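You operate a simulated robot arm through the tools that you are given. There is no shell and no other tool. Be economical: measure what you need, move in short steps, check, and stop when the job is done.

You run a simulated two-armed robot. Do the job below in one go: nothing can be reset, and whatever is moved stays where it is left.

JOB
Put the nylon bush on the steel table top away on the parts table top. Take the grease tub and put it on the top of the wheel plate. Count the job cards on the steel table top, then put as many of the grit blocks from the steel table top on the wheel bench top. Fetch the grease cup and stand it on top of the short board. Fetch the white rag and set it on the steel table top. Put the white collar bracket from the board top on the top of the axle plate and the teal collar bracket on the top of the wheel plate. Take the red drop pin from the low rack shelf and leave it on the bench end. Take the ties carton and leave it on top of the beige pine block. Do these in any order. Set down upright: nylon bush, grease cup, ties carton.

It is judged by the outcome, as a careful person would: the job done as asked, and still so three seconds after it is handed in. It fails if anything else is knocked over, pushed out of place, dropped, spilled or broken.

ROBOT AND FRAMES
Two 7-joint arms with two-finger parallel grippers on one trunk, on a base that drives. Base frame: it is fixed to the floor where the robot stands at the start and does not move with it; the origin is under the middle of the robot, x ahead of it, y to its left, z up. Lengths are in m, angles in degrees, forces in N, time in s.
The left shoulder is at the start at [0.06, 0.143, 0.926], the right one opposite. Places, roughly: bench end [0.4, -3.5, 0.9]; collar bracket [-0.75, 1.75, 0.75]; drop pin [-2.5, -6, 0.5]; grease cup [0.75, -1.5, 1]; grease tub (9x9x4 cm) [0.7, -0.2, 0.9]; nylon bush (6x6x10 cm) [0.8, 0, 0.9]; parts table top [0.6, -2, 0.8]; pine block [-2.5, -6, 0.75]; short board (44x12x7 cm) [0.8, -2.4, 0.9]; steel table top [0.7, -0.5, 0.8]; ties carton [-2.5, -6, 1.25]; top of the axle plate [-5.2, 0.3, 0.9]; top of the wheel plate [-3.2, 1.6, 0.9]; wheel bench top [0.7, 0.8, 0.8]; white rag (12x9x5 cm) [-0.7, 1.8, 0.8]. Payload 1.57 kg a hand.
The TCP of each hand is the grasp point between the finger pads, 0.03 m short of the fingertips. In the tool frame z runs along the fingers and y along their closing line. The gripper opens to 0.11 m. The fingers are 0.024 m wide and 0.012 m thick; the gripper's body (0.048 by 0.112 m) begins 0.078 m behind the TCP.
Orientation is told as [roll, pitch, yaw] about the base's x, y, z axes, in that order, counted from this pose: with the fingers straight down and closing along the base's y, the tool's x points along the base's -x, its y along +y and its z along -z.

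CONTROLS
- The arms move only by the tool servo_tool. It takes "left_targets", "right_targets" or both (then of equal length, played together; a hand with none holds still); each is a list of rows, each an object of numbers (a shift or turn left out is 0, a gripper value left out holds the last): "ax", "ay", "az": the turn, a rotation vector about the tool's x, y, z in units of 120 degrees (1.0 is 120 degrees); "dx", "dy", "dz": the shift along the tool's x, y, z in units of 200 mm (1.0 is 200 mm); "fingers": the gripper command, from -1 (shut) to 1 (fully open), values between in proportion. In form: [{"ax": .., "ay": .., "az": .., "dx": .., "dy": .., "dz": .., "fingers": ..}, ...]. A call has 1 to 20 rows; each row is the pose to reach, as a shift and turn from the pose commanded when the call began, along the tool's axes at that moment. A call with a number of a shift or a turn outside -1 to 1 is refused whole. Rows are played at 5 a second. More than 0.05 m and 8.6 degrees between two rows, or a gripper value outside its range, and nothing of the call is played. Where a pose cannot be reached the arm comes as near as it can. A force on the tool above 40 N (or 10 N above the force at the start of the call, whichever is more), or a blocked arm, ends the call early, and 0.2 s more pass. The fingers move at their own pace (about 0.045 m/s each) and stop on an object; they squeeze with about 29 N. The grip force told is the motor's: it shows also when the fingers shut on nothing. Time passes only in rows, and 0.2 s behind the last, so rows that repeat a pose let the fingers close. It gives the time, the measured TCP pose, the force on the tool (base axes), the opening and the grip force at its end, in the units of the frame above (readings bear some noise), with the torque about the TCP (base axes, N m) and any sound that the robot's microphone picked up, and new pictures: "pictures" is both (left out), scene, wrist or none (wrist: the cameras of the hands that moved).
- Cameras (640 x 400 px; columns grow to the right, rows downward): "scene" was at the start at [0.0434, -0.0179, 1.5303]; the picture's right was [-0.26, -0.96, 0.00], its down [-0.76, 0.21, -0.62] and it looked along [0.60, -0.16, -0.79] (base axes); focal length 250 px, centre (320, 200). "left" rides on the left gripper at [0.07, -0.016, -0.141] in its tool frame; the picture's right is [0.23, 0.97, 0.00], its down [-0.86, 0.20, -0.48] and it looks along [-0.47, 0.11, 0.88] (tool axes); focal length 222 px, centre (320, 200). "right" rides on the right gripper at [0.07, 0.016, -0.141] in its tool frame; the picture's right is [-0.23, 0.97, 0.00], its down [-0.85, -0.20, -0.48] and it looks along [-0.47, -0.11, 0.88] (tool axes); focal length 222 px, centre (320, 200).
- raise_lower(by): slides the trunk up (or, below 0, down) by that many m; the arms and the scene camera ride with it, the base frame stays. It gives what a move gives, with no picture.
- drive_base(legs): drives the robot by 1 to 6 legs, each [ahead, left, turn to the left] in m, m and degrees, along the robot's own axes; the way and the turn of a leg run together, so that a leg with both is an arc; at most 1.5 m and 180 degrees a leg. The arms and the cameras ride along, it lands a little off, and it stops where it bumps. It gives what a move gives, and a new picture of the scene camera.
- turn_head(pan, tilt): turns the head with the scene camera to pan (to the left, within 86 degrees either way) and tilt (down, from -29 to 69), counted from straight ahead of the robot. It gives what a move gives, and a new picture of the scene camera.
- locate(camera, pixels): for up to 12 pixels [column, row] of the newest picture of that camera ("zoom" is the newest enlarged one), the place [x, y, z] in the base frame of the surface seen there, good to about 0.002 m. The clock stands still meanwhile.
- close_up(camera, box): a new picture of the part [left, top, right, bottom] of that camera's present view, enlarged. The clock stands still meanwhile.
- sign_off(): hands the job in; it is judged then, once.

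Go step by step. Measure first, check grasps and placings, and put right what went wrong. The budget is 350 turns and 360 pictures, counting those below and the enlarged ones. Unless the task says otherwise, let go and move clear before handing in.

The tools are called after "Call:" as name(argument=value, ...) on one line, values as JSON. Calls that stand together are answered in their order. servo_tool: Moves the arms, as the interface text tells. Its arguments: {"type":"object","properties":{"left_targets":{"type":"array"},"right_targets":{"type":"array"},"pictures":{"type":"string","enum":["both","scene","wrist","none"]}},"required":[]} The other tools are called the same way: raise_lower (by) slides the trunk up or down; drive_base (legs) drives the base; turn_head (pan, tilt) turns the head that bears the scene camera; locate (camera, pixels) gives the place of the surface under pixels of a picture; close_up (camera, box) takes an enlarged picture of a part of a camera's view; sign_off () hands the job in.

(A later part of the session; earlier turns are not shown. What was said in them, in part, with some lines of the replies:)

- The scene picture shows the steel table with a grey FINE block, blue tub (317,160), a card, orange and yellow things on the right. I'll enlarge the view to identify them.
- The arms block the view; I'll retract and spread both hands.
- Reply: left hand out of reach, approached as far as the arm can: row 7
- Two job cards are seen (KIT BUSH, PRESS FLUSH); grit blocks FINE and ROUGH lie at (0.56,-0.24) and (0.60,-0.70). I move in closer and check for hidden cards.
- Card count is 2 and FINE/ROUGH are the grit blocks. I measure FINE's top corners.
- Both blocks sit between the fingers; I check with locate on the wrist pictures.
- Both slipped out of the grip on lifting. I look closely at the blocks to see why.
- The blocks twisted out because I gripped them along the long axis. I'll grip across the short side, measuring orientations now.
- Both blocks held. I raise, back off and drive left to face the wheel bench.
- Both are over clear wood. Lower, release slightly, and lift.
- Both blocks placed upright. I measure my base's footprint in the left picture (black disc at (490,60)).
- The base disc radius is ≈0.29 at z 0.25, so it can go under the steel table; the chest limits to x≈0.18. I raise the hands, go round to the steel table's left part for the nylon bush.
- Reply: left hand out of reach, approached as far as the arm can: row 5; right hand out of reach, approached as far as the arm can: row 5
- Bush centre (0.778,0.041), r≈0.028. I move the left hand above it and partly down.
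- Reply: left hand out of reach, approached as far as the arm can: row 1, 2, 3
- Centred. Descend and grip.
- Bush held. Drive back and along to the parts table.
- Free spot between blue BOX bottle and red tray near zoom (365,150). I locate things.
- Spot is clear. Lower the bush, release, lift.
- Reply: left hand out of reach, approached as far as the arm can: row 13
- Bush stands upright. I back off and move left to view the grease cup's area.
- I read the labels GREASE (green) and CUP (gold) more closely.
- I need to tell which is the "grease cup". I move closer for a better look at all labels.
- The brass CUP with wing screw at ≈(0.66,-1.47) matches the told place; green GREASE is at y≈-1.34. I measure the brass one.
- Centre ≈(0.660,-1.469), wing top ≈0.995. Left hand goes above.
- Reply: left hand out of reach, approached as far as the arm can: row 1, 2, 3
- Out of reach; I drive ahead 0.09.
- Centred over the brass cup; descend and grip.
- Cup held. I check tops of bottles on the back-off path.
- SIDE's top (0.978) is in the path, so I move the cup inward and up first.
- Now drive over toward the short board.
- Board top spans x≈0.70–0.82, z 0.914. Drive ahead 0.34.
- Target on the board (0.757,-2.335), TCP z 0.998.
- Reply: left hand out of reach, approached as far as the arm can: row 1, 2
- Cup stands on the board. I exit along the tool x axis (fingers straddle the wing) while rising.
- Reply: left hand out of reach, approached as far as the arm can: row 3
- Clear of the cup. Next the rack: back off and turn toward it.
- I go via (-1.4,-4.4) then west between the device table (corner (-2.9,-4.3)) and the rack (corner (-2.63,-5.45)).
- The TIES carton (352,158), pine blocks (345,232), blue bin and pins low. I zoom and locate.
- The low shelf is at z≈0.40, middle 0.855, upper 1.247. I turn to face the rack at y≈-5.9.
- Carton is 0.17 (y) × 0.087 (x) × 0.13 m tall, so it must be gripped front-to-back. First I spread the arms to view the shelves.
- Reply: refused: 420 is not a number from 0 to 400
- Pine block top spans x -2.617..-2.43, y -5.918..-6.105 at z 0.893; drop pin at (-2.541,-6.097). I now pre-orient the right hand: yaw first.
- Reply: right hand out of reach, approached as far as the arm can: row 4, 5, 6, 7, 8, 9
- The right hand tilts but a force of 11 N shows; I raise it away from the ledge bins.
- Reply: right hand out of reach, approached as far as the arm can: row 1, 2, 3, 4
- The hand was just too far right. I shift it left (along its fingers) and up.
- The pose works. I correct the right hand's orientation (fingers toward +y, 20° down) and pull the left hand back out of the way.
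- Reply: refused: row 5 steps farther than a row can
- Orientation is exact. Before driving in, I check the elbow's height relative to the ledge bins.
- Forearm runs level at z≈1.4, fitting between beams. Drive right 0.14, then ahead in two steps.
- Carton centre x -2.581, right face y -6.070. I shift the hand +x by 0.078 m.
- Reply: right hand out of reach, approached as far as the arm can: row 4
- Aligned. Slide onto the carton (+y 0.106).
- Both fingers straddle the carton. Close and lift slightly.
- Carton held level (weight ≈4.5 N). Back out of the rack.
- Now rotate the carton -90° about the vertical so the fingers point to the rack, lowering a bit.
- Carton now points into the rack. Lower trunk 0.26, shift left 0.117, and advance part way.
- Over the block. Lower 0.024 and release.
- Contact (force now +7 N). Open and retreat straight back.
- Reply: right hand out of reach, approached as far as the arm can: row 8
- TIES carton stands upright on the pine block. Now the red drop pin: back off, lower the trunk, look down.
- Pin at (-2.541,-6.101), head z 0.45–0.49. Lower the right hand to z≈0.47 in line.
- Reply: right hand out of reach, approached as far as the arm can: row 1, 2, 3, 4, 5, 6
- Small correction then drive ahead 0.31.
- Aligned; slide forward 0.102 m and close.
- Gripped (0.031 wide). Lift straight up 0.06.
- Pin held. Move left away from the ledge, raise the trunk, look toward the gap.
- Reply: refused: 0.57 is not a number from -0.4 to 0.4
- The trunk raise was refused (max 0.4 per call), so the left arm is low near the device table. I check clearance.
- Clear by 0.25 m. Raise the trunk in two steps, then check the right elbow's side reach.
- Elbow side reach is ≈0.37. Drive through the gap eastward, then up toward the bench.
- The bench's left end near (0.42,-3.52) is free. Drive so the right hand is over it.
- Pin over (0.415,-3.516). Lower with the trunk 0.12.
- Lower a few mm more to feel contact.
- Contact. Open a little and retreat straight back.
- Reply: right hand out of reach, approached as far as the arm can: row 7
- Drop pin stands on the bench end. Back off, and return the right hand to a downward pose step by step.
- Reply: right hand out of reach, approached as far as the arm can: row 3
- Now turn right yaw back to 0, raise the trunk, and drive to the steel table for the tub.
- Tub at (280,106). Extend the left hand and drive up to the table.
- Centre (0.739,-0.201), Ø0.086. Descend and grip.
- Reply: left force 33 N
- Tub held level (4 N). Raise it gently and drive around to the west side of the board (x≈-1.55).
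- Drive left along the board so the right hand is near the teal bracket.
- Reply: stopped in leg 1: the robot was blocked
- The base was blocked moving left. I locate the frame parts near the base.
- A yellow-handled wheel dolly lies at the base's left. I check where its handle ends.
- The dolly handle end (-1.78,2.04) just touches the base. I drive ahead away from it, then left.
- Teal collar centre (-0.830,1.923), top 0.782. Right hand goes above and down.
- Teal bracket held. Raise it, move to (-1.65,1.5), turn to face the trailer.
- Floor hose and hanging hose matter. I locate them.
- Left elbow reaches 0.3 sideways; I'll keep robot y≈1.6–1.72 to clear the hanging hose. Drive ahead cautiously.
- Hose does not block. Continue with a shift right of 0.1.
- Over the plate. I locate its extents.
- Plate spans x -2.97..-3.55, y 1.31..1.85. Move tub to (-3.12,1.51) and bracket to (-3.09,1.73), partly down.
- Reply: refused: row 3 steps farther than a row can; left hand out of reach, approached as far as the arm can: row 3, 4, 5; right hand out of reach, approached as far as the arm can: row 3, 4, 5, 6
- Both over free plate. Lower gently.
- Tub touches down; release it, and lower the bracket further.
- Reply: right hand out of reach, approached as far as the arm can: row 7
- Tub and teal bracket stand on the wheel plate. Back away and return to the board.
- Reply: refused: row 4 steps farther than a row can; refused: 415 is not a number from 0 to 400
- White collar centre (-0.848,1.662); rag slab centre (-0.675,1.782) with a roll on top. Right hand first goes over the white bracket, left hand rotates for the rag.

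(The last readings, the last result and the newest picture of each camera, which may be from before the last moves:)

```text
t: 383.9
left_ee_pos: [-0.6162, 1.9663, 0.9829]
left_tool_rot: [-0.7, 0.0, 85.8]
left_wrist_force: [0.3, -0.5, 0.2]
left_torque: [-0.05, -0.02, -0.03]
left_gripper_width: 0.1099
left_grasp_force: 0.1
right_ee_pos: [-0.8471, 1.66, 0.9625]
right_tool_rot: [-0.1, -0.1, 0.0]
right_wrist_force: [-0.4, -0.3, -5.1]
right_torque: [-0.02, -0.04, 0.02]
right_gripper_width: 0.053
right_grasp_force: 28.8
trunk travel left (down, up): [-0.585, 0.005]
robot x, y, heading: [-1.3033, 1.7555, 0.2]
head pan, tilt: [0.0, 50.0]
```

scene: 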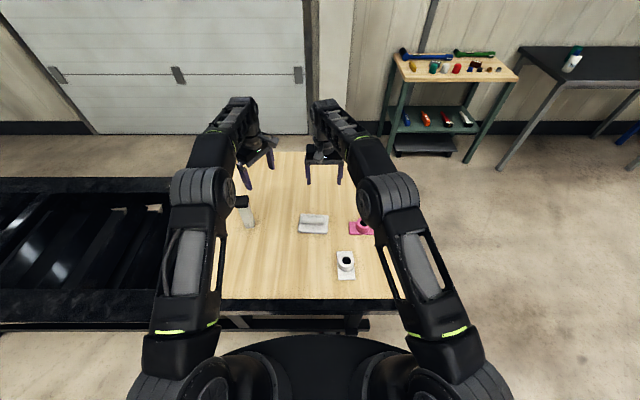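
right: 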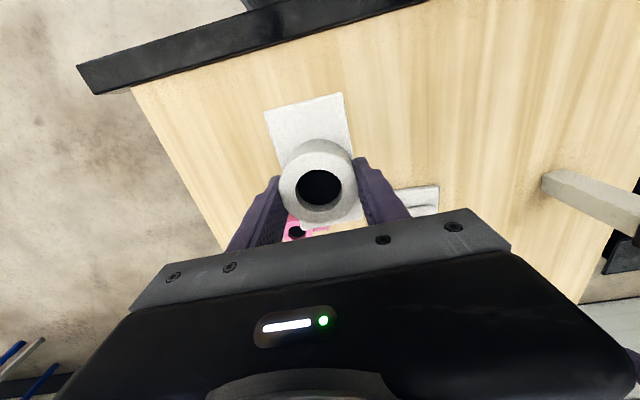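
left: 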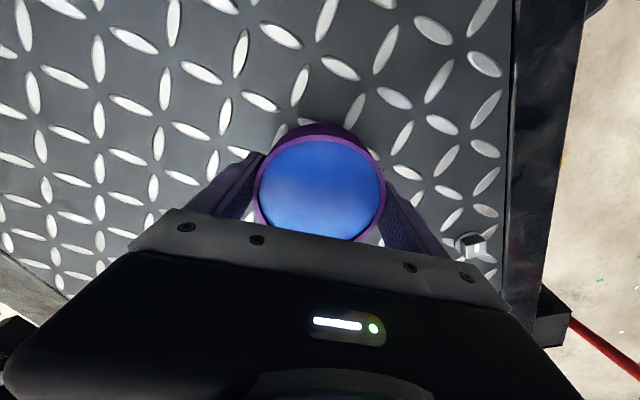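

White bracket held. Move it aside and bring the left hand over the rag.

Call:
servo_tool(left_targets=[{"dx": 0, "dy": 0}, {"dx": 0, "dy": 0}, {"dx": 0.2, "dy": 0.05}, {"dx": 0.4, "dy": 0.1}, {"dx": 0.6, "dy": 0.15}, {"dx": 0.8, "dy": 0.2}, {"dx": 0.935, "dy": 0.226}, {"dx": 0.935, "dy": 0.226, "dz": 0.2}, {"dx": 0.935, "dy": 0.226, "dz": 0.4}, {"dx": 0.935, "dy": 0.226, "dz": 0.6}], right_targets=[{"dy": -0.15, "dz": -0.1}, {"dy": -0.3, "dz": -0.2}, {"dy": -0.45, "dz": -0.3}, {"dy": -0.6, "dz": -0.4}, {"dy": -0.7, "dz": -0.4}, {"dy": -0.7, "dz": -0.4}, {"dy": -0.7, "dz": -0.4}, {"dy": -0.7, "dz": -0.4}, {"dy": -0.7, "dz": -0.4}, {"dy": -0.7, "dz": -0.4}], pictures="both")

```text
t: 386.1
left_ee_pos: [-0.6709, 1.7841, 0.8595]
left_tool_rot: [-0.7, 0.1, 85.8]
left_wrist_force: [-0.5, -0.1, 0.1]
left_torque: [0.0, 0.01, -0.01]
left_gripper_width: 0.1098
left_grasp_force: 0.2
right_ee_pos: [-0.8479, 1.522, 1.0389]
right_tool_rot: [0.1, 0.0, -0.1]
right_wrist_force: [0.0, 0.1, -4.3]
right_torque: [-0.01, 0.01, 0.08]
right_gripper_width: 0.0528
right_grasp_force: 29.1
trunk travel left (down, up): [-0.585, 0.005]
robot x, y, heading: [-1.3002, 1.7533, -0.1]
head pan, tilt: [0.0, 50.0]
```

scene: 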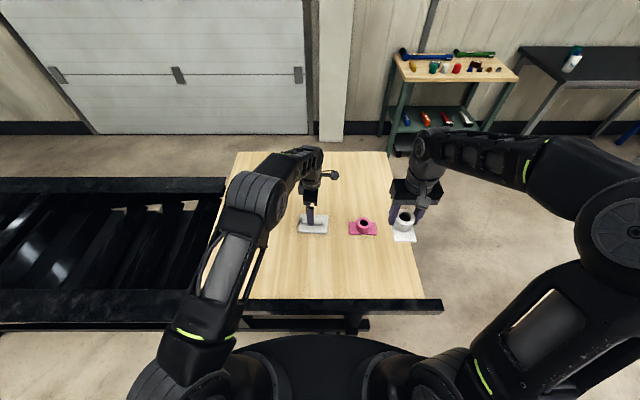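
right: 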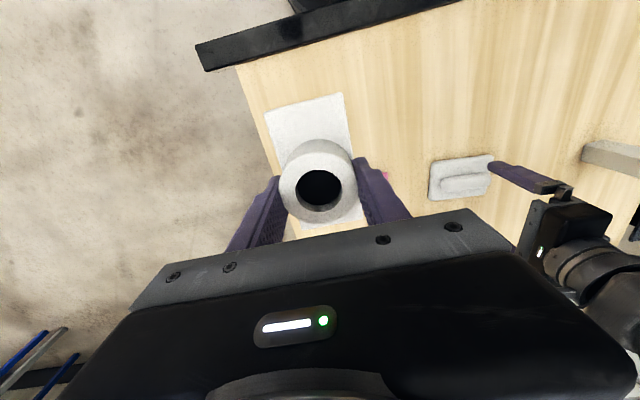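
left: 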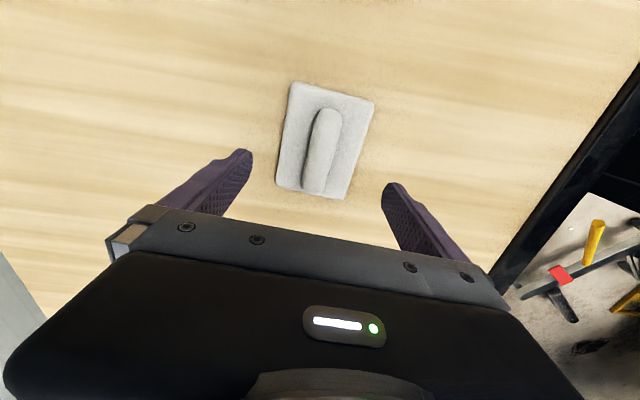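

Call:
locate(camera="left", pixels=[[307, 150], [336, 150], [321, 150], [322, 112], [313, 188], [284, 140], [362, 150], [345, 190]])

```text
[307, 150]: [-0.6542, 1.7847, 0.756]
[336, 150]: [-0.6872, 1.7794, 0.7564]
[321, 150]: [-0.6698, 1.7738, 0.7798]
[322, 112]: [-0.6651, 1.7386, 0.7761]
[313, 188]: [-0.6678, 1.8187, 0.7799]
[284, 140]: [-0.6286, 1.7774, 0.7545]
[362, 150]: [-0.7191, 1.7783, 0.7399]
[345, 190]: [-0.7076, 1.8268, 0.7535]
```

Call:
servo_tool(left_targets=[{"dz": 0.15, "dx": 0.02}, {"dz": 0.3, "dx": 0.02}, {"dz": 0.365, "dx": 0.02}, {"dz": 0.365, "dx": 0.02, "fingers": -1}, {"dz": 0.365, "dx": 0.02}, {"dz": 0.365, "dx": 0.02}, {"dz": 0.365, "dx": 0.02}, {"dz": 0.365, "dx": 0.02}, {"dz": 0.365, "dx": 0.02}], pictures="none")

Call:
servo_tool(left_targets=[{"dz": -0.1}, {"dz": -0.25}, {"dz": -0.4}], pictures="wrist")

```text
t: 388.1
left_ee_pos: [-0.6738, 1.7777, 0.7896]
left_tool_rot: [-0.6, 0.0, 85.7]
left_wrist_force: [1.0, 0.8, 1.1]
left_torque: [-0.03, 0.07, 0.0]
left_gripper_width: 0.0274
left_grasp_force: 24.6
right_ee_pos: [-0.8493, 1.522, 1.0394]
right_tool_rot: [0.0, -0.1, -0.1]
right_wrist_force: [0.2, -0.6, -5.5]
right_torque: [0.0, -0.01, 0.02]
right_gripper_width: 0.0528
right_grasp_force: 28.6
trunk travel left (down, up): [-0.585, 0.005]
robot x, y, heading: [-1.3015, 1.7555, 0.1]
head pan, tilt: [0.0, 50.0]
```

```text
t: 388.9
left_ee_pos: [-0.6765, 1.7775, 0.8687]
left_tool_rot: [-0.6, 0.0, 85.7]
left_wrist_force: [-0.8, 0.3, 0.5]
left_torque: [0.02, -0.02, -0.04]
left_gripper_width: 0.0269
left_grasp_force: 28.6
right_ee_pos: [-0.8484, 1.5214, 1.0385]
right_tool_rot: [0.0, 0.1, -0.1]
right_wrist_force: [-0.6, 0.3, -5.5]
right_torque: [0.0, -0.02, 0.02]
right_gripper_width: 0.0527
right_grasp_force: 28.7
trunk travel left (down, up): [-0.585, 0.005]
robot x, y, heading: [-1.301, 1.7525, -0.1]
head pan, tilt: [0.0, 50.0]
```

left: 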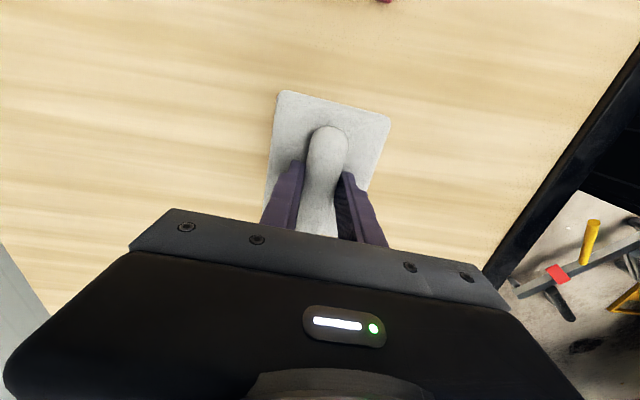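

Rag held. Raise it and drive to the steel table.

Call:
servo_tool(left_targets=[{"dz": -0.2}, {"dz": -0.4}, {"dz": -0.6}, {"dz": -0.75}], pictures="none")

Call:
drive_base(legs=[[-0.25, 0, 0], [0, -0.95, 0], [0.55, -0.6, 0], [0.55, -0.58, 0]])

```text
t: 389.9
left_ee_pos: [-0.6788, 1.7805, 1.0198]
left_tool_rot: [-0.7, -0.2, 85.7]
left_wrist_force: [-0.3, -1.0, -1.7]
left_torque: [0.01, -0.02, 0.02]
left_gripper_width: 0.027
left_grasp_force: 28.7
right_ee_pos: [-0.8488, 1.5211, 1.0401]
right_tool_rot: [0.0, 0.1, -0.1]
right_wrist_force: [0.6, 0.6, -5.6]
right_torque: [0.03, -0.04, 0.0]
right_gripper_width: 0.0532
right_grasp_force: 29.5
trunk travel left (down, up): [-0.585, 0.005]
robot x, y, heading: [-1.3007, 1.7546, 0.1]
head pan, tilt: [0.0, 50.0]
```

```text
t: 404.0
left_ee_pos: [0.1791, -0.3173, 1.017]
left_tool_rot: [-0.7, 0.0, 86.0]
left_wrist_force: [-0.2, -0.2, -0.9]
left_torque: [0.02, 0.06, 0.0]
left_gripper_width: 0.0271
left_grasp_force: 29.2
right_ee_pos: [0.0108, -0.5768, 1.0388]
right_tool_rot: [0.1, 0.0, 0.4]
right_wrist_force: [0.2, -1.6, -4.5]
right_torque: [0.04, -0.02, 0.0]
right_gripper_width: 0.0528
right_grasp_force: 29.2
trunk travel left (down, up): [-0.585, 0.005]
robot x, y, heading: [-0.4435, -0.3515, -0.1]
head pan, tilt: [0.0, 50.0]
```

scene: 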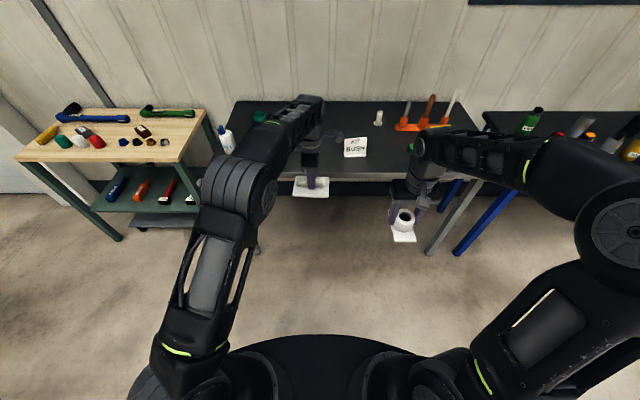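

Call:
drive_base(legs=[[0.44, 0.05, 0]])

Call:
close_up(camera="left", box=[0, 0, 640, 400])

```text
t: 406.8
left_ee_pos: [0.626, -0.2709, 1.0188]
left_tool_rot: [-0.6, 0.0, 85.5]
left_wrist_force: [0.4, 0.1, -0.4]
left_torque: [0.0, 0.0, -0.01]
left_gripper_width: 0.027
left_grasp_force: 28.9
right_ee_pos: [0.455, -0.5283, 1.0387]
right_tool_rot: [0.0, 0.1, -0.3]
right_wrist_force: [0.4, -0.1, -4.3]
right_torque: [0.01, -0.02, -0.02]
right_gripper_width: 0.0528
right_grasp_force: 29.2
trunk travel left (down, up): [-0.585, 0.005]
robot x, y, heading: [0.0012, -0.2926, -0.0]
head pan, tilt: [0.0, 50.0]
```

scene: 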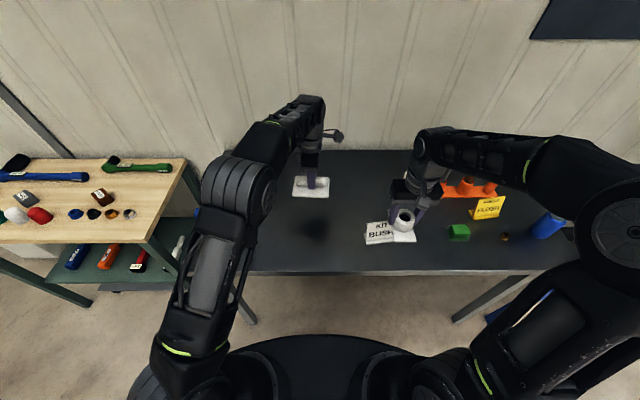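

```text
1.00 times, centred on (320, 200) of left
```

zoom: 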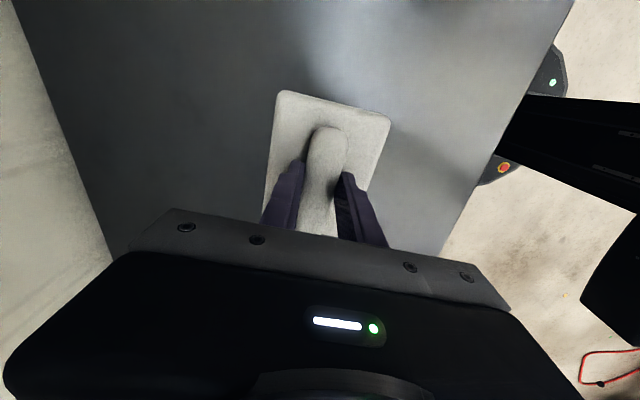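

Call:
locate(camera="scene", pixels=[[240, 200], [215, 215], [197, 213], [270, 140], [215, 180]])

```text
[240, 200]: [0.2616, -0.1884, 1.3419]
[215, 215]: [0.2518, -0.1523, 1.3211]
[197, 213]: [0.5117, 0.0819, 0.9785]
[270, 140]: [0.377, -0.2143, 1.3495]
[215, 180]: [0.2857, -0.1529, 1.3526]
```

Elbow is high (z≈1.3), clear of the talc bottle. Lower the rag to the table.

Call:
servo_tool(left_targets=[{"dz": 0.2}, {"dz": 0.4}, {"dz": 0.52}, {"dz": 0.57}, {"dz": 0.585}], pictures="none")

```text
t: 407.9
left_ee_pos: [0.6271, -0.2707, 0.9004]
left_tool_rot: [-0.5, 0.0, 85.5]
left_wrist_force: [0.2, 0.3, -0.9]
left_torque: [-0.02, 0.0, 0.01]
left_gripper_width: 0.0271
left_grasp_force: 29.4
right_ee_pos: [0.4542, -0.5281, 1.0395]
right_tool_rot: [0.0, 0.1, -0.4]
right_wrist_force: [0.1, 0.2, -4.4]
right_torque: [-0.01, -0.05, -0.05]
right_gripper_width: 0.0529
right_grasp_force: 29.2
trunk travel left (down, up): [-0.585, 0.005]
robot x, y, heading: [-0.0049, -0.2958, 0.1]
head pan, tilt: [0.0, 50.0]
```

Call:
servo_tool(left_targets=[{"dz": 0.01}, {"dz": 0.02}], pictures="none")

```text
t: 408.6
left_ee_pos: [0.6258, -0.2706, 0.8991]
left_tool_rot: [-0.7, -0.1, 85.5]
left_wrist_force: [-1.3, 1.4, 11.3]
left_torque: [0.2, 0.57, -0.05]
left_gripper_width: 0.0273
left_grasp_force: 29.0
right_ee_pos: [0.4521, -0.5281, 1.0403]
right_tool_rot: [0.0, 0.0, -0.2]
right_wrist_force: [-0.1, 0.7, -4.8]
right_torque: [0.02, -0.01, 0.02]
right_gripper_width: 0.0531
right_grasp_force: 28.9
trunk travel left (down, up): [-0.585, 0.005]
robot x, y, heading: [0.0003, -0.2931, -0.4]
head pan, tilt: [0.0, 50.0]
```

Contact. Release and lift.

Call:
servo_tool(left_targets=[{"fingers": 0.2}, {}, {}, {"dz": -0.1}, {"dz": -0.3}, {"dz": -0.5}, {"dz": -0.7}, {"dz": -0.9}], pictures="both")

```text
t: 410.4
left_ee_pos: [0.6243, -0.27, 1.0676]
left_tool_rot: [-1.0, 0.1, 85.4]
left_wrist_force: [-0.2, 0.4, -0.2]
left_torque: [0.02, -0.03, 0.0]
left_gripper_width: 0.066
left_grasp_force: 0.0
left hand out of reach, approached as far as the arm can: row 8
right_ee_pos: [0.4534, -0.5271, 1.0388]
right_tool_rot: [-0.1, 0.0, -0.4]
right_wrist_force: [0.2, 0.5, -4.9]
right_torque: [-0.01, 0.01, 0.02]
right_gripper_width: 0.0529
right_grasp_force: 29.1
trunk travel left (down, up): [-0.585, 0.005]
robot x, y, heading: [-0.0021, -0.2878, -0.3]
head pan, tilt: [0.0, 50.0]
```

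scene: 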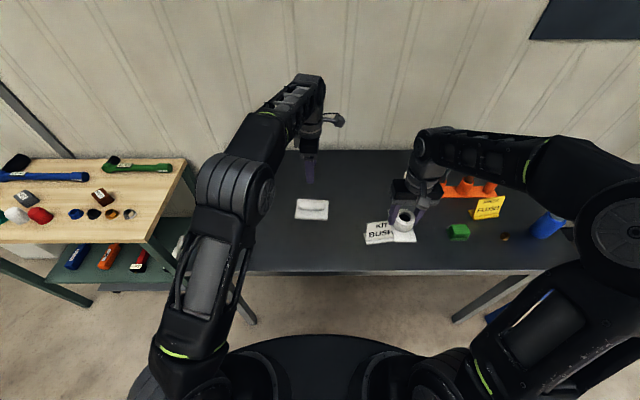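
left: 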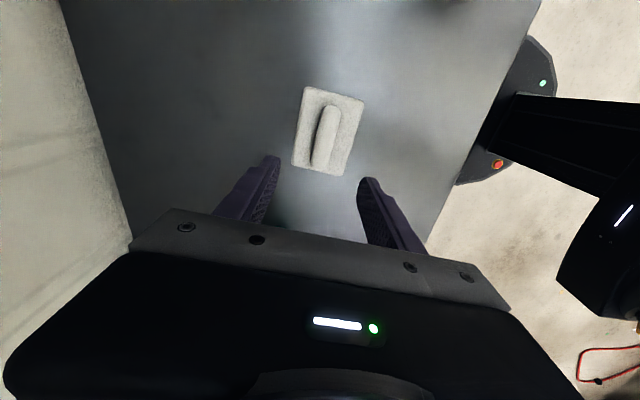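

Rag lies on the steel table. Now carry the white bracket round the +y end of the trailer to the axle plate.

Call:
drive_base(legs=[[-0.5, 0, 0.3], [-0.45, 0.55, 0], [-0.45, 0.55, 0]])

Call:
drive_base(legs=[[0, 1.25, 0], [0, 1.2, 0]])

Call:
turn_head(pan=86, tilt=25)

```text
t: 420.3
left_ee_pos: [-0.7772, 0.8395, 1.0693]
left_tool_rot: [-1.0, 0.1, 86.6]
left_wrist_force: [0.5, 0.3, -0.5]
left_torque: [-0.03, 0.0, -0.01]
left_gripper_width: 0.0659
left_grasp_force: 0.1
right_ee_pos: [-0.9443, 0.5783, 1.0396]
right_tool_rot: [-0.1, 0.0, 0.7]
right_wrist_force: [0.3, 0.1, -5.0]
right_torque: [-0.01, 0.0, 0.0]
right_gripper_width: 0.0529
right_grasp_force: 29.0
trunk travel left (down, up): [-0.585, 0.005]
robot x, y, heading: [-1.3965, 0.8023, 0.8]
head pan, tilt: [0.0, 50.0]
```

scene: 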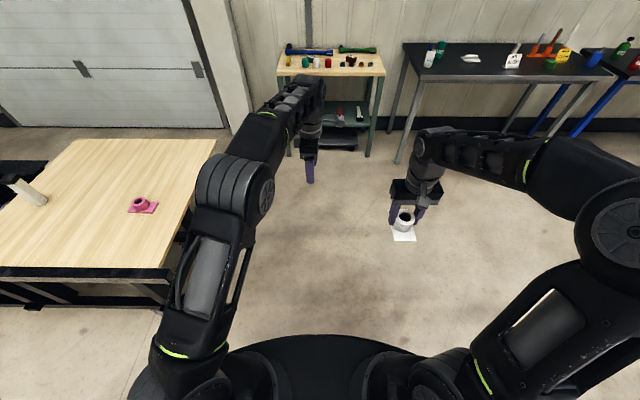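

```text
t: 432.4
left_ee_pos: [-0.8344, 3.3173, 1.0681]
left_tool_rot: [-1.1, 0.1, 87.3]
left_wrist_force: [0.6, -0.5, 0.1]
left_torque: [0.0, -0.07, -0.02]
left_gripper_width: 0.0662
left_grasp_force: 0.0
right_ee_pos: [-0.9955, 3.0547, 1.0388]
right_tool_rot: [-0.2, 0.0, 1.5]
right_wrist_force: [-0.7, 0.5, -5.6]
right_torque: [-0.04, -0.06, -0.01]
right_gripper_width: 0.0528
right_grasp_force: 28.8
trunk travel left (down, up): [-0.585, 0.005]
robot x, y, heading: [-1.455, 3.2714, 1.7]
head pan, tilt: [0.0, 50.0]
```

scene: 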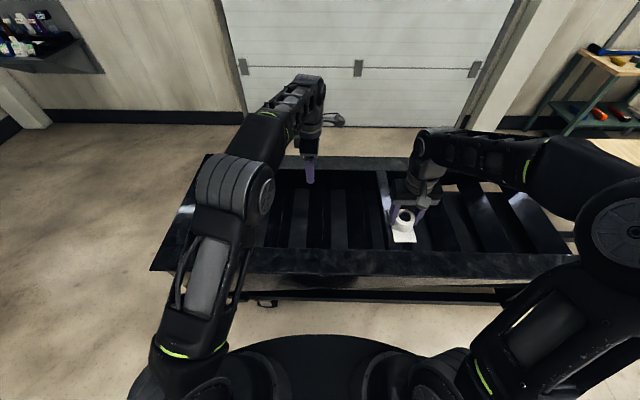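

```text
t: 434.0
left_ee_pos: [-0.8332, 3.3169, 1.067]
left_tool_rot: [-0.9, 0.0, 87.3]
left_wrist_force: [0.3, 0.0, 0.3]
left_torque: [-0.01, -0.02, 0.01]
left_gripper_width: 0.0661
left_grasp_force: 0.1
right_ee_pos: [-0.9954, 3.0546, 1.0402]
right_tool_rot: [-0.1, 0.1, 1.6]
right_wrist_force: [-0.6, 0.6, -4.5]
right_torque: [-0.01, -0.01, -0.01]
right_gripper_width: 0.0531
right_grasp_force: 28.9
trunk travel left (down, up): [-0.585, 0.005]
robot x, y, heading: [-1.4533, 3.2717, 1.6]
head pan, tilt: [85.9, 25.0]
```

scene: 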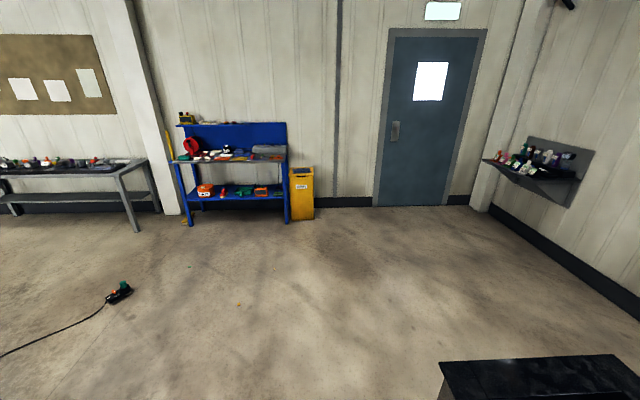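

Call:
locate(camera="scene", pixels=[[120, 290], [60, 330], [5, 355], [140, 230], [60, 215], [20, 240]])

Call:
drive_base(legs=[[0, 0, 178], [0, -1.15, 0]])

Call:
turn_head(pan=0, tilt=20)

```text
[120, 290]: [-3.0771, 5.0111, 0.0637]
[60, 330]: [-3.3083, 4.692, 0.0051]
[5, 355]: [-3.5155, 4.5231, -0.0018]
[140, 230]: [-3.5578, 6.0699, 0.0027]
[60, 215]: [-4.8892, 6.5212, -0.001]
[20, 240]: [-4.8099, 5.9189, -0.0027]
```

```text
t: 447.0
left_ee_pos: [-2.0571, 4.389, 1.0672]
left_tool_rot: [-1.0, -0.1, -95.7]
left_wrist_force: [0.5, -0.4, 0.8]
left_torque: [-0.02, 0.02, -0.02]
left_gripper_width: 0.0659
left_grasp_force: 0.0
right_ee_pos: [-1.8802, 4.6427, 1.0392]
right_tool_rot: [0.0, 0.0, 178.5]
right_wrist_force: [-0.2, -0.3, -5.2]
right_torque: [0.0, 0.04, -0.01]
right_gripper_width: 0.0525
right_grasp_force: 28.9
trunk travel left (down, up): [-0.585, 0.005]
robot x, y, heading: [-1.431, 4.3998, 178.7]
head pan, tilt: [85.9, 25.0]
```

scene: 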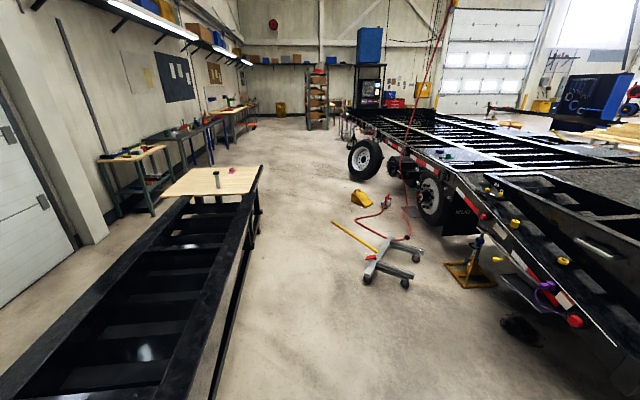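

```text
t: 448.6
left_ee_pos: [-2.0566, 4.3891, 1.0679]
left_tool_rot: [-1.0, 0.0, -95.7]
left_wrist_force: [0.0, -0.4, 1.1]
left_torque: [-0.01, 0.02, -0.02]
left_gripper_width: 0.0661
left_grasp_force: 0.0
right_ee_pos: [-1.8797, 4.6428, 1.038]
right_tool_rot: [0.0, 0.0, 178.5]
right_wrist_force: [-1.2, 0.2, -4.9]
right_torque: [-0.02, 0.04, 0.02]
right_gripper_width: 0.0528
right_grasp_force: 28.8
trunk travel left (down, up): [-0.585, 0.005]
robot x, y, heading: [-1.4317, 4.4006, 178.7]
head pan, tilt: [0.0, 20.0]
```

scene: 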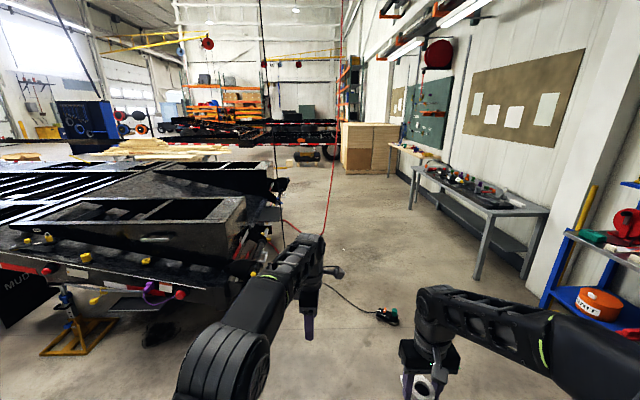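

Call:
locate(camera="scene", pixels=[[282, 185], [275, 195], [240, 230], [325, 215], [333, 160], [285, 225], [420, 200], [475, 275], [350, 165], [390, 318], [290, 160], [310, 162]])

Call:
close_up(camera="scene", box=[160, 90, 420, 260])

```text
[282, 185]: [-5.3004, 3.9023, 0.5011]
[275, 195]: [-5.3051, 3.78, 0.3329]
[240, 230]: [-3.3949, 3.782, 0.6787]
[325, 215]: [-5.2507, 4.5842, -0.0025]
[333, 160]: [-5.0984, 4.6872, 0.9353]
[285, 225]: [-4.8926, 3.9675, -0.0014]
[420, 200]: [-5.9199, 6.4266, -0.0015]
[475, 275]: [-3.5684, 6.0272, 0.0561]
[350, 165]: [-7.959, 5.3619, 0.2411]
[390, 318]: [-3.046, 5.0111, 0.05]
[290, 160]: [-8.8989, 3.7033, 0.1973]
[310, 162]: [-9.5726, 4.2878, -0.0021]
```

```text
2.35 times, centred on (290, 175) of scene
```

zoom: 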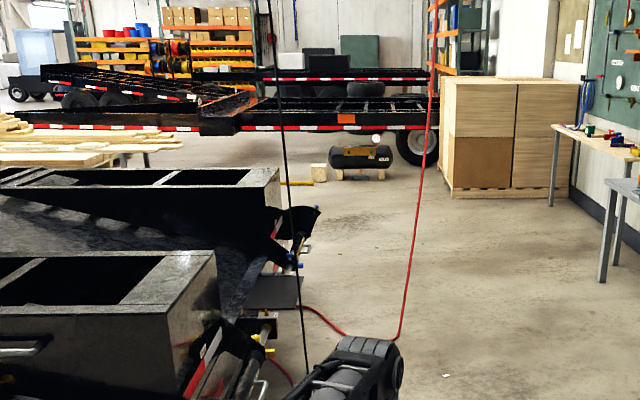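

Call:
locate(camera="scene", pixels=[[545, 300], [560, 265], [600, 310], [485, 215], [545, 212], [610, 250], [575, 310]])

```text
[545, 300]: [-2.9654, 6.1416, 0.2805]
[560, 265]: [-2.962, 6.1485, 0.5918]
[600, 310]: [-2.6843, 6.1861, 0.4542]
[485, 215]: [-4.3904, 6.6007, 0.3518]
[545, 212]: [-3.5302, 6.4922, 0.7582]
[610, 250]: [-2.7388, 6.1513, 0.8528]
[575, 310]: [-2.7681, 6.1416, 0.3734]
```

Path north of the floor plug at y≈5.5 is free. Drive there and west.

Call:
drive_base(legs=[[0, -1.1, 1.3], [1.4, 0, 0], [1.4, 0, 0]])

Call:
drive_base(legs=[[1.4, 0, 0]])

Call:
turn_head(pan=60, tilt=20)

```text
t: 467.3
left_ee_pos: [-4.8249, 5.5506, 1.0662]
left_tool_rot: [-1.0, 0.0, -95.8]
left_wrist_force: [0.4, 1.2, -0.9]
left_torque: [0.0, -0.04, 0.0]
left_gripper_width: 0.0658
left_grasp_force: 0.0
right_ee_pos: [-4.6489, 5.8053, 1.0397]
right_tool_rot: [0.0, 0.1, 178.3]
right_wrist_force: [-0.1, 0.1, -4.2]
right_torque: [-0.01, -0.03, -0.02]
right_gripper_width: 0.0531
right_grasp_force: 28.8
trunk travel left (down, up): [-0.585, 0.005]
robot x, y, heading: [-4.1998, 5.5612, 178.3]
head pan, tilt: [0.0, 20.0]
```

scene: 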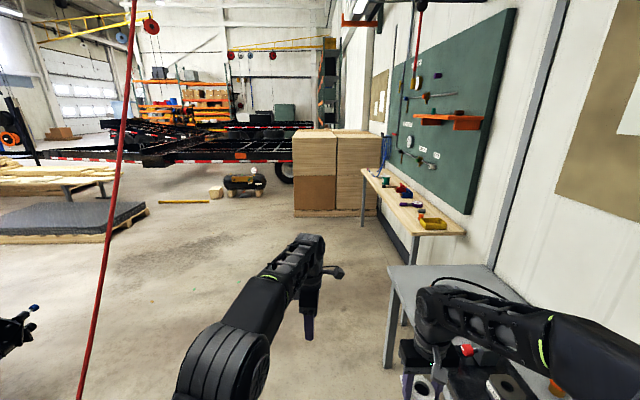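

```text
t: 474.3
left_ee_pos: [-6.231, 5.6377, 1.0673]
left_tool_rot: [-1.0, 0.0, -97.9]
left_wrist_force: [0.4, 0.4, -0.2]
left_torque: [-0.03, -0.01, 0.0]
left_gripper_width: 0.066
left_grasp_force: 0.0
right_ee_pos: [-6.045, 5.8831, 1.0384]
right_tool_rot: [0.0, 0.1, 176.1]
right_wrist_force: [-0.8, 0.8, -5.6]
right_torque: [0.02, 0.02, 0.03]
right_gripper_width: 0.0528
right_grasp_force: 29.2
trunk travel left (down, up): [-0.585, 0.005]
robot x, y, heading: [-5.6091, 5.6242, 176.3]
head pan, tilt: [0.0, 20.0]
```

scene: 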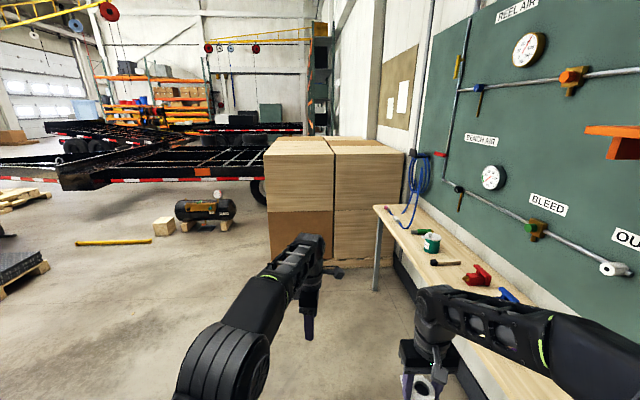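

```text
t: 475.6
left_ee_pos: [-6.2315, 5.6381, 1.0673]
left_tool_rot: [-1.0, 0.0, -97.9]
left_wrist_force: [0.0, 0.5, 0.3]
left_torque: [0.03, -0.01, 0.02]
left_gripper_width: 0.0659
left_grasp_force: 0.1
right_ee_pos: [-6.044, 5.8855, 1.0396]
right_tool_rot: [0.0, 0.1, 176.2]
right_wrist_force: [-0.3, -0.1, -5.1]
right_torque: [0.03, -0.03, -0.03]
right_gripper_width: 0.0529
right_grasp_force: 28.9
trunk travel left (down, up): [-0.585, 0.005]
robot x, y, heading: [-5.6074, 5.6227, 176.5]
head pan, tilt: [60.0, 20.0]
```

scene: 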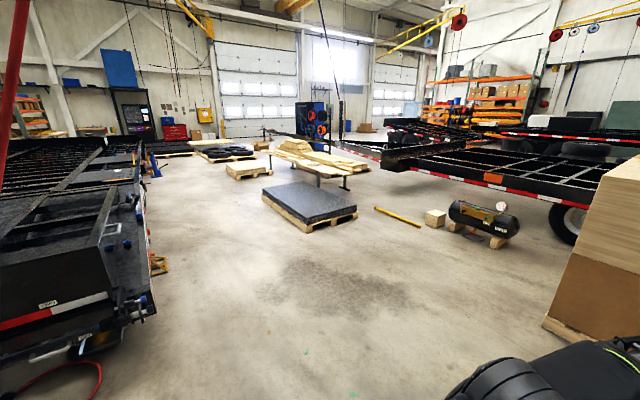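

Call:
locate(camera="scene", pixels=[[155, 265], [140, 200], [140, 170], [310, 230], [265, 200], [355, 210], [155, 175], [240, 175], [320, 180], [130, 150], [85, 200], [150, 310]])

Call:
close_up(camera="scene", box=[0, 110, 240, 260])

```text
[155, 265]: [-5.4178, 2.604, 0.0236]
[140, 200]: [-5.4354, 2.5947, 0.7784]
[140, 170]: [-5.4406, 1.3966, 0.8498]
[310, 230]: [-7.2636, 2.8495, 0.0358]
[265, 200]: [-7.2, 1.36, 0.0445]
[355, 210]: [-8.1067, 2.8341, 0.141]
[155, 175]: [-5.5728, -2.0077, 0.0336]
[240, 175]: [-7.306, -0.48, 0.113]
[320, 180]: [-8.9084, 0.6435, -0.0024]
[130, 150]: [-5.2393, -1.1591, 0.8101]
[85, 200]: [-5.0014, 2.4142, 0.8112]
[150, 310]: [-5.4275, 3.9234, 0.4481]
```

```text
2.67 times, centred on (120, 185) of scene
```

zoom: 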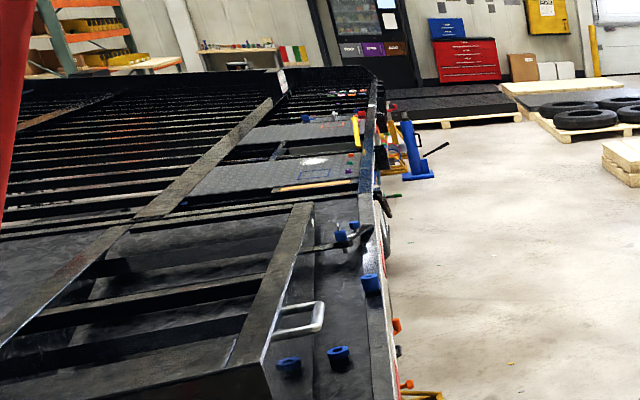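

The far side is a clear corridor. Drive along x≈-6.2 to y≈0.35 and turn to face the axle plate.

Call:
drive_base(legs=[[0.58, 0, 3.5], [0, 1.3, 0], [0, 1.3, 0], [0, 1.3, 0], [0, 1.3, 0]])

Call:
drive_base(legs=[[0, 0, 180]])

Call:
turn_head(pan=0, tilt=45)

```text
t: 503.5
left_ee_pos: [-6.9601, 0.4261, 1.0676]
left_tool_rot: [-1.0, 0.1, -95.9]
left_wrist_force: [-0.3, 0.7, 0.2]
left_torque: [0.03, 0.03, 0.02]
left_gripper_width: 0.0657
left_grasp_force: 0.1
right_ee_pos: [-6.7825, 0.6782, 1.0389]
right_tool_rot: [-0.2, 0.0, 178.3]
right_wrist_force: [0.7, 0.3, -5.2]
right_torque: [0.01, 0.0, -0.03]
right_gripper_width: 0.0527
right_grasp_force: 28.6
trunk travel left (down, up): [-0.585, 0.005]
robot x, y, heading: [-6.3392, 0.4315, 178.4]
head pan, tilt: [60.0, 20.0]
```

scene: 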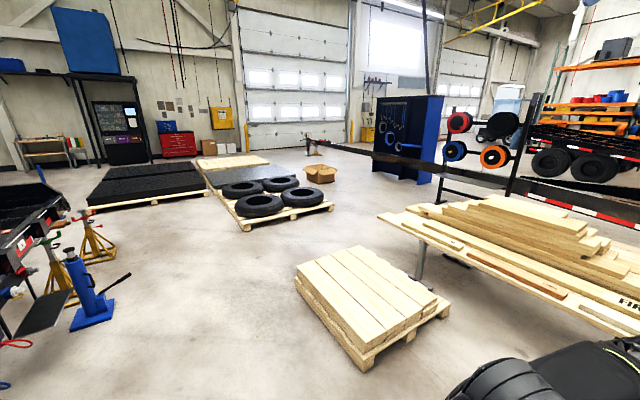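

```text
t: 511.3
left_ee_pos: [-5.7128, 0.4689, 1.0669]
left_tool_rot: [-1.0, 0.1, 86.5]
left_wrist_force: [-1.0, -0.1, 0.9]
left_torque: [-0.03, -0.02, -0.01]
left_gripper_width: 0.0662
left_grasp_force: 0.0
right_ee_pos: [-5.8804, 0.2079, 1.04]
right_tool_rot: [0.0, 0.1, 0.7]
right_wrist_force: [0.3, -0.3, -4.5]
right_torque: [0.01, 0.0, 0.01]
right_gripper_width: 0.053
right_grasp_force: 28.7
trunk travel left (down, up): [-0.585, 0.005]
robot x, y, heading: [-6.3337, 0.4357, 0.7]
head pan, tilt: [60.0, 20.0]
```

scene: 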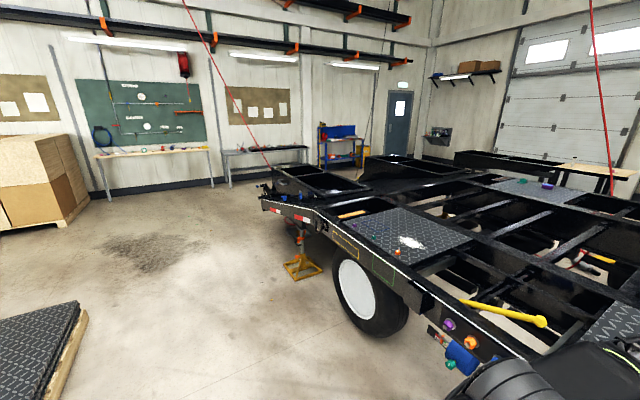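

```text
t: 512.6
left_ee_pos: [-5.7129, 0.4694, 1.0665]
left_tool_rot: [-1.0, 0.0, 86.6]
left_wrist_force: [0.4, -0.2, 0.1]
left_torque: [-0.01, -0.01, 0.0]
left_gripper_width: 0.0661
left_grasp_force: 0.0
right_ee_pos: [-5.8801, 0.2079, 1.0381]
right_tool_rot: [-0.2, 0.1, 0.7]
right_wrist_force: [-1.0, -0.5, -5.3]
right_torque: [0.0, -0.01, -0.01]
right_gripper_width: 0.0528
right_grasp_force: 28.8
trunk travel left (down, up): [-0.585, 0.005]
robot x, y, heading: [-6.333, 0.4381, 0.6]
head pan, tilt: [0.0, 45.0]
```

scene: 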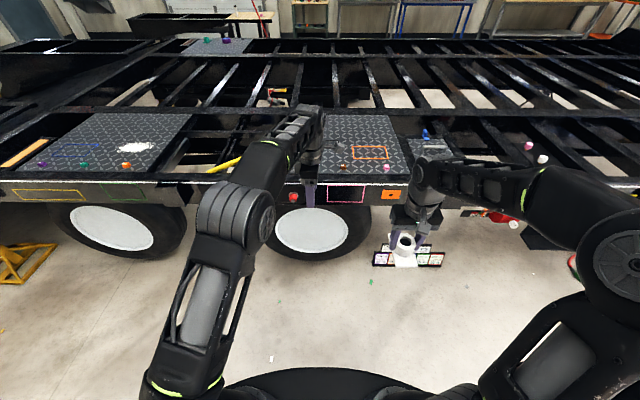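

Call:
close_up(camera="scene", box=[280, 90, 480, 215])

Call:
locate(camera="zoom", pixels=[[130, 280], [400, 280], [350, 90], [150, 90], [290, 195], [210, 245], [340, 248], [270, 275], [480, 190], [270, 230], [200, 160]])

```text
3.20 times, centred on (380, 152) of scene
```

zoom: 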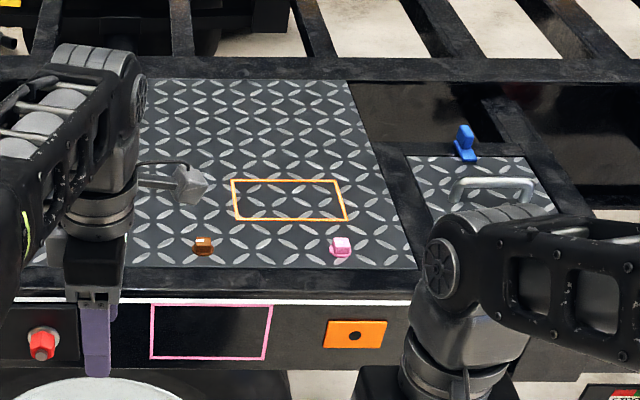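

```text
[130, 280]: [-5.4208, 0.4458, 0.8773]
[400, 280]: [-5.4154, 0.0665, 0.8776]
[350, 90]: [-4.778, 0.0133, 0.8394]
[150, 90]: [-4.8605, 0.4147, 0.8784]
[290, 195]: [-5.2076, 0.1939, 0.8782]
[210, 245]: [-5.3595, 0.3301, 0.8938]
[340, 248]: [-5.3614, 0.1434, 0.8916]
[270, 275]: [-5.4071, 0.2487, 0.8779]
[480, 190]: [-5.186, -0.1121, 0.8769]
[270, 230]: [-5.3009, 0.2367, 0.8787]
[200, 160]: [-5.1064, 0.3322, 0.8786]
```

Axle plate spans x -5.40..-4.84, y 0.05..0.6, with small knobs near its edge at x -5.36. I move the left hand aside and drive up.

Call:
servo_tool(left_targets=[{"dx": -0.11, "dy": 0.157}, {"dx": -0.22, "dy": 0.314}, {"dx": -0.33, "dy": 0.47}, {"dx": -0.44, "dy": 0.63}, {"dx": -0.555, "dy": 0.785}], pictures="none")

Call:
drive_base(legs=[[0, -0.11, -0.6], [0.53, 0, 0]])

```text
t: 513.8
left_ee_pos: [-5.8614, 0.5891, 1.0677]
left_tool_rot: [-1.1, 0.0, 86.3]
left_wrist_force: [-0.4, 0.0, 0.2]
left_torque: [0.01, -0.01, 0.01]
left_gripper_width: 0.0661
left_grasp_force: 0.1
right_ee_pos: [-5.8804, 0.2085, 1.0393]
right_tool_rot: [-0.1, -0.1, 0.7]
right_wrist_force: [1.1, 0.2, -4.0]
right_torque: [-0.02, -0.01, 0.02]
right_gripper_width: 0.0528
right_grasp_force: 28.7
trunk travel left (down, up): [-0.585, 0.005]
robot x, y, heading: [-6.3403, 0.4358, 1.0]
head pan, tilt: [0.0, 45.0]
```

```text
t: 517.7
left_ee_pos: [-5.3244, 0.4605, 1.0661]
left_tool_rot: [-1.0, 0.0, 85.0]
left_wrist_force: [0.3, 0.1, -0.1]
left_torque: [0.01, 0.0, -0.01]
left_gripper_width: 0.066
left_grasp_force: 0.1
right_ee_pos: [-5.3538, 0.0809, 1.0382]
right_tool_rot: [-0.1, 0.1, -0.7]
right_wrist_force: [-0.9, 0.1, -4.7]
right_torque: [-0.01, -0.02, -0.02]
right_gripper_width: 0.0528
right_grasp_force: 29.5
trunk travel left (down, up): [-0.585, 0.005]
robot x, y, heading: [-5.802, 0.3147, -0.7]
head pan, tilt: [0.0, 45.0]
```

scene: 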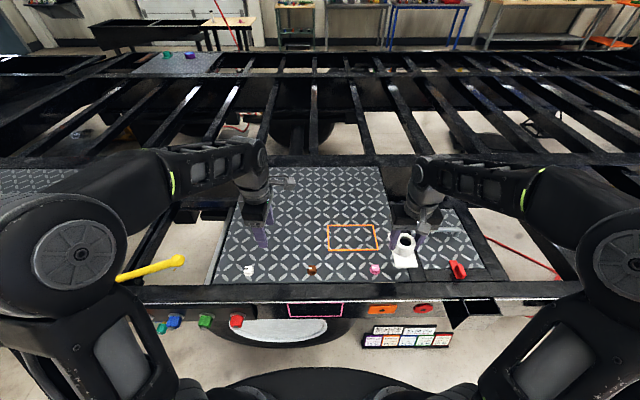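

Call:
servo_tool(right_targets=[{"dx": -0.15, "dy": 0.13}, {"dx": -0.31, "dy": 0.26}, {"dx": -0.46, "dy": 0.39}, {"dx": -0.62, "dy": 0.52}, {"dx": -0.77, "dy": 0.645}, {"dx": -0.77, "dy": 0.645, "dz": 0.2}, {"dx": -0.77, "dy": 0.645, "dz": 0.4}, {"dx": -0.77, "dy": 0.645, "dz": 0.52}], pictures="both")

```text
t: 519.5
left_ee_pos: [-5.3256, 0.4615, 1.0665]
left_tool_rot: [-1.0, 0.0, 85.0]
left_wrist_force: [0.2, -0.3, -0.1]
left_torque: [0.01, 0.01, 0.0]
left_gripper_width: 0.066
left_grasp_force: 0.2
right_ee_pos: [-5.1979, 0.2059, 0.9367]
right_tool_rot: [0.0, 0.1, -0.8]
right_wrist_force: [-0.1, -0.5, -5.4]
right_torque: [0.0, -0.02, 0.03]
right_gripper_width: 0.0528
right_grasp_force: 29.5
trunk travel left (down, up): [-0.585, 0.005]
robot x, y, heading: [-5.8032, 0.3162, -0.7]
head pan, tilt: [0.0, 45.0]
```

scene: 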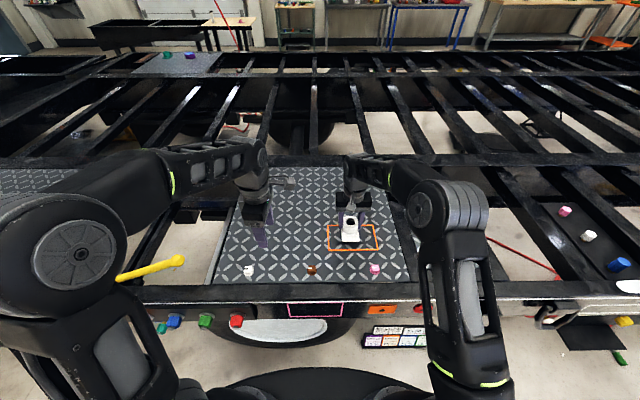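
right: 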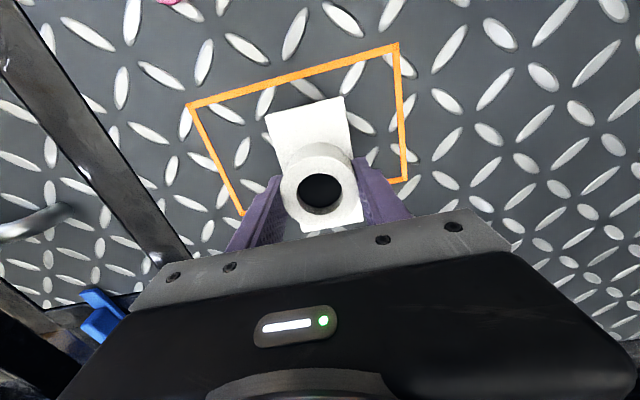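

Call:
servo_tool(right_targets=[{"dz": 0.03}, {"dz": 0.06}, {"dz": 0.08}, {"dz": 0.09}], pictures="none")

```text
t: 520.5
left_ee_pos: [-5.3263, 0.4625, 1.0667]
left_tool_rot: [-1.1, 0.0, 85.0]
left_wrist_force: [-0.1, 0.2, -0.4]
left_torque: [0.01, 0.01, -0.01]
left_gripper_width: 0.0658
left_grasp_force: 0.0
right_ee_pos: [-5.1985, 0.208, 0.9202]
right_tool_rot: [0.1, -0.4, -0.7]
right_wrist_force: [-0.4, -1.4, 24.3]
right_torque: [-0.03, 0.25, 0.02]
right_gripper_width: 0.0529
right_grasp_force: 29.2
trunk travel left (down, up): [-0.585, 0.005]
robot x, y, heading: [-5.8069, 0.3187, -0.5]
head pan, tilt: [0.0, 45.0]
```

Firm contact. Ease up, release, lift.

Call:
servo_tool(right_targets=[{"dz": -0.015}, {"dz": -0.015, "fingers": 0.6}, {"dz": -0.015}, {"dz": -0.015}, {"dz": -0.1}, {"dz": -0.25}, {"dz": -0.4}], pictures="both")

```text
t: 522.1
left_ee_pos: [-5.3256, 0.4606, 1.0664]
left_tool_rot: [-0.9, 0.0, 85.0]
left_wrist_force: [-0.3, -0.6, -0.6]
left_torque: [0.02, 0.0, 0.01]
left_gripper_width: 0.0657
left_grasp_force: 0.0
right_ee_pos: [-5.1987, 0.2123, 0.9973]
right_tool_rot: [-0.1, 0.1, -0.7]
right_wrist_force: [0.2, 0.7, -0.7]
right_torque: [0.01, 0.0, -0.04]
right_gripper_width: 0.0877
right_grasp_force: 0.1
trunk travel left (down, up): [-0.585, 0.005]
robot x, y, heading: [-5.8027, 0.3151, -0.7]
head pan, tilt: [0.0, 45.0]
```

scene: 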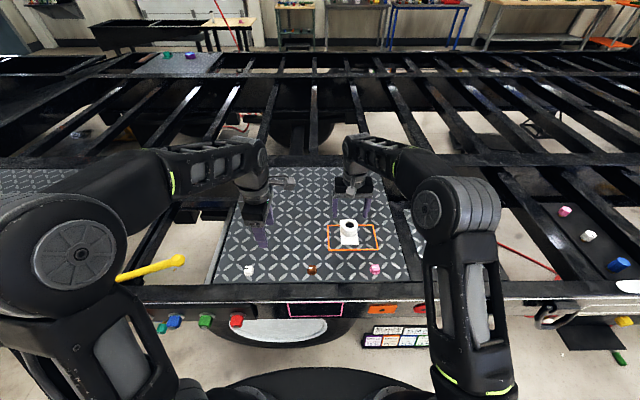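
right: 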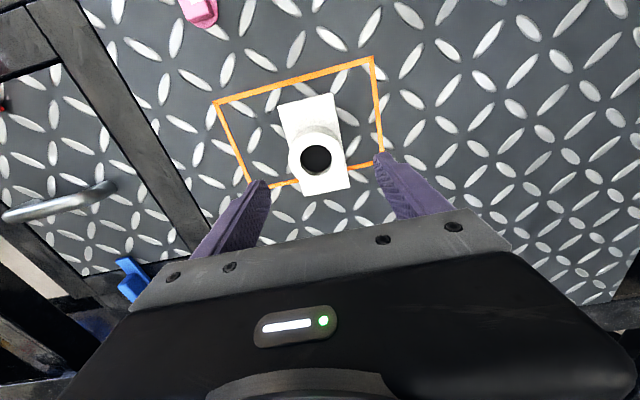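

The white bracket is on the axle plate; the wheel plate in the distance still shows tub and teal bracket at (165–190,55). I back clear before handing in.

Call:
drive_base(legs=[[-0.4, 0, 0]])

Call:
close_up(camera="scene", box=[120, 20, 440, 220])

```text
t: 524.6
left_ee_pos: [-5.7263, 0.4679, 1.0671]
left_tool_rot: [-1.0, 0.0, 85.3]
left_wrist_force: [0.3, 0.8, -0.3]
left_torque: [0.0, -0.03, 0.01]
left_gripper_width: 0.066
left_grasp_force: 0.0
right_ee_pos: [-5.5995, 0.219, 0.997]
right_tool_rot: [-0.2, 0.0, -0.4]
right_wrist_force: [0.2, 0.2, -0.3]
right_torque: [0.01, -0.08, 0.0]
right_gripper_width: 0.0881
right_grasp_force: 0.0
trunk travel left (down, up): [-0.585, 0.005]
robot x, y, heading: [-6.206, 0.3239, -0.5]
head pan, tilt: [0.0, 45.0]
```

scene: 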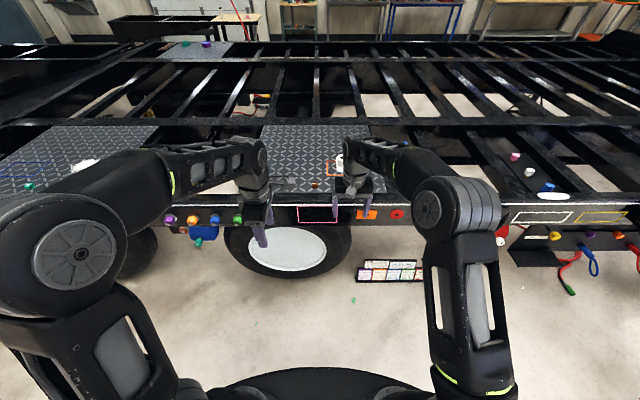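

```text
2.00 times, centred on (280, 120) of scene
```

zoom: 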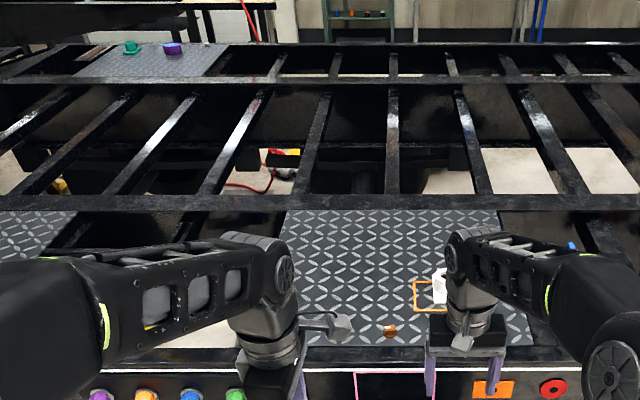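

All the placings have been seen in place (white bracket at zoom (440,285), tub and teal bracket on the far plate), and both hands are clear and empty. I hand in.

Call:
sign_off()

```text
The job is handed in.
```

I carried out every move on the list and handed the job in; each item was in place when I last saw it, and the result of the judging is not known.

- **Steel table:** I counted two job cards (KIT BUSH and PRESS FLUSH), so I put two grit blocks (FINE and ROUGH) on the wheel bench top. The white rag is now on the steel table top.
- **Parts table:** The nylon bush stands upright on the parts table top. For the grease cup I took the brass one labelled CUP, not the green bottle labelled GREASE, because its position matched the one given. It stands upright on the short board.
- **Wheel plate:** The grease tub and the teal collar bracket are on it.
- **Axle plate:** The white collar bracket is on it.
- **Rack:** The ties carton stands upright on the beige pine block, and the red drop pin is on the bench end.

Two contacts are worth knowing about:

- My base bumped the handle of the yellow-handled wheel dolly on the floor and stopped. I did not check closely whether it shifted.
- The right arm read about 11 N near the yellow bins by the rack. They looked undisturbed afterwards.
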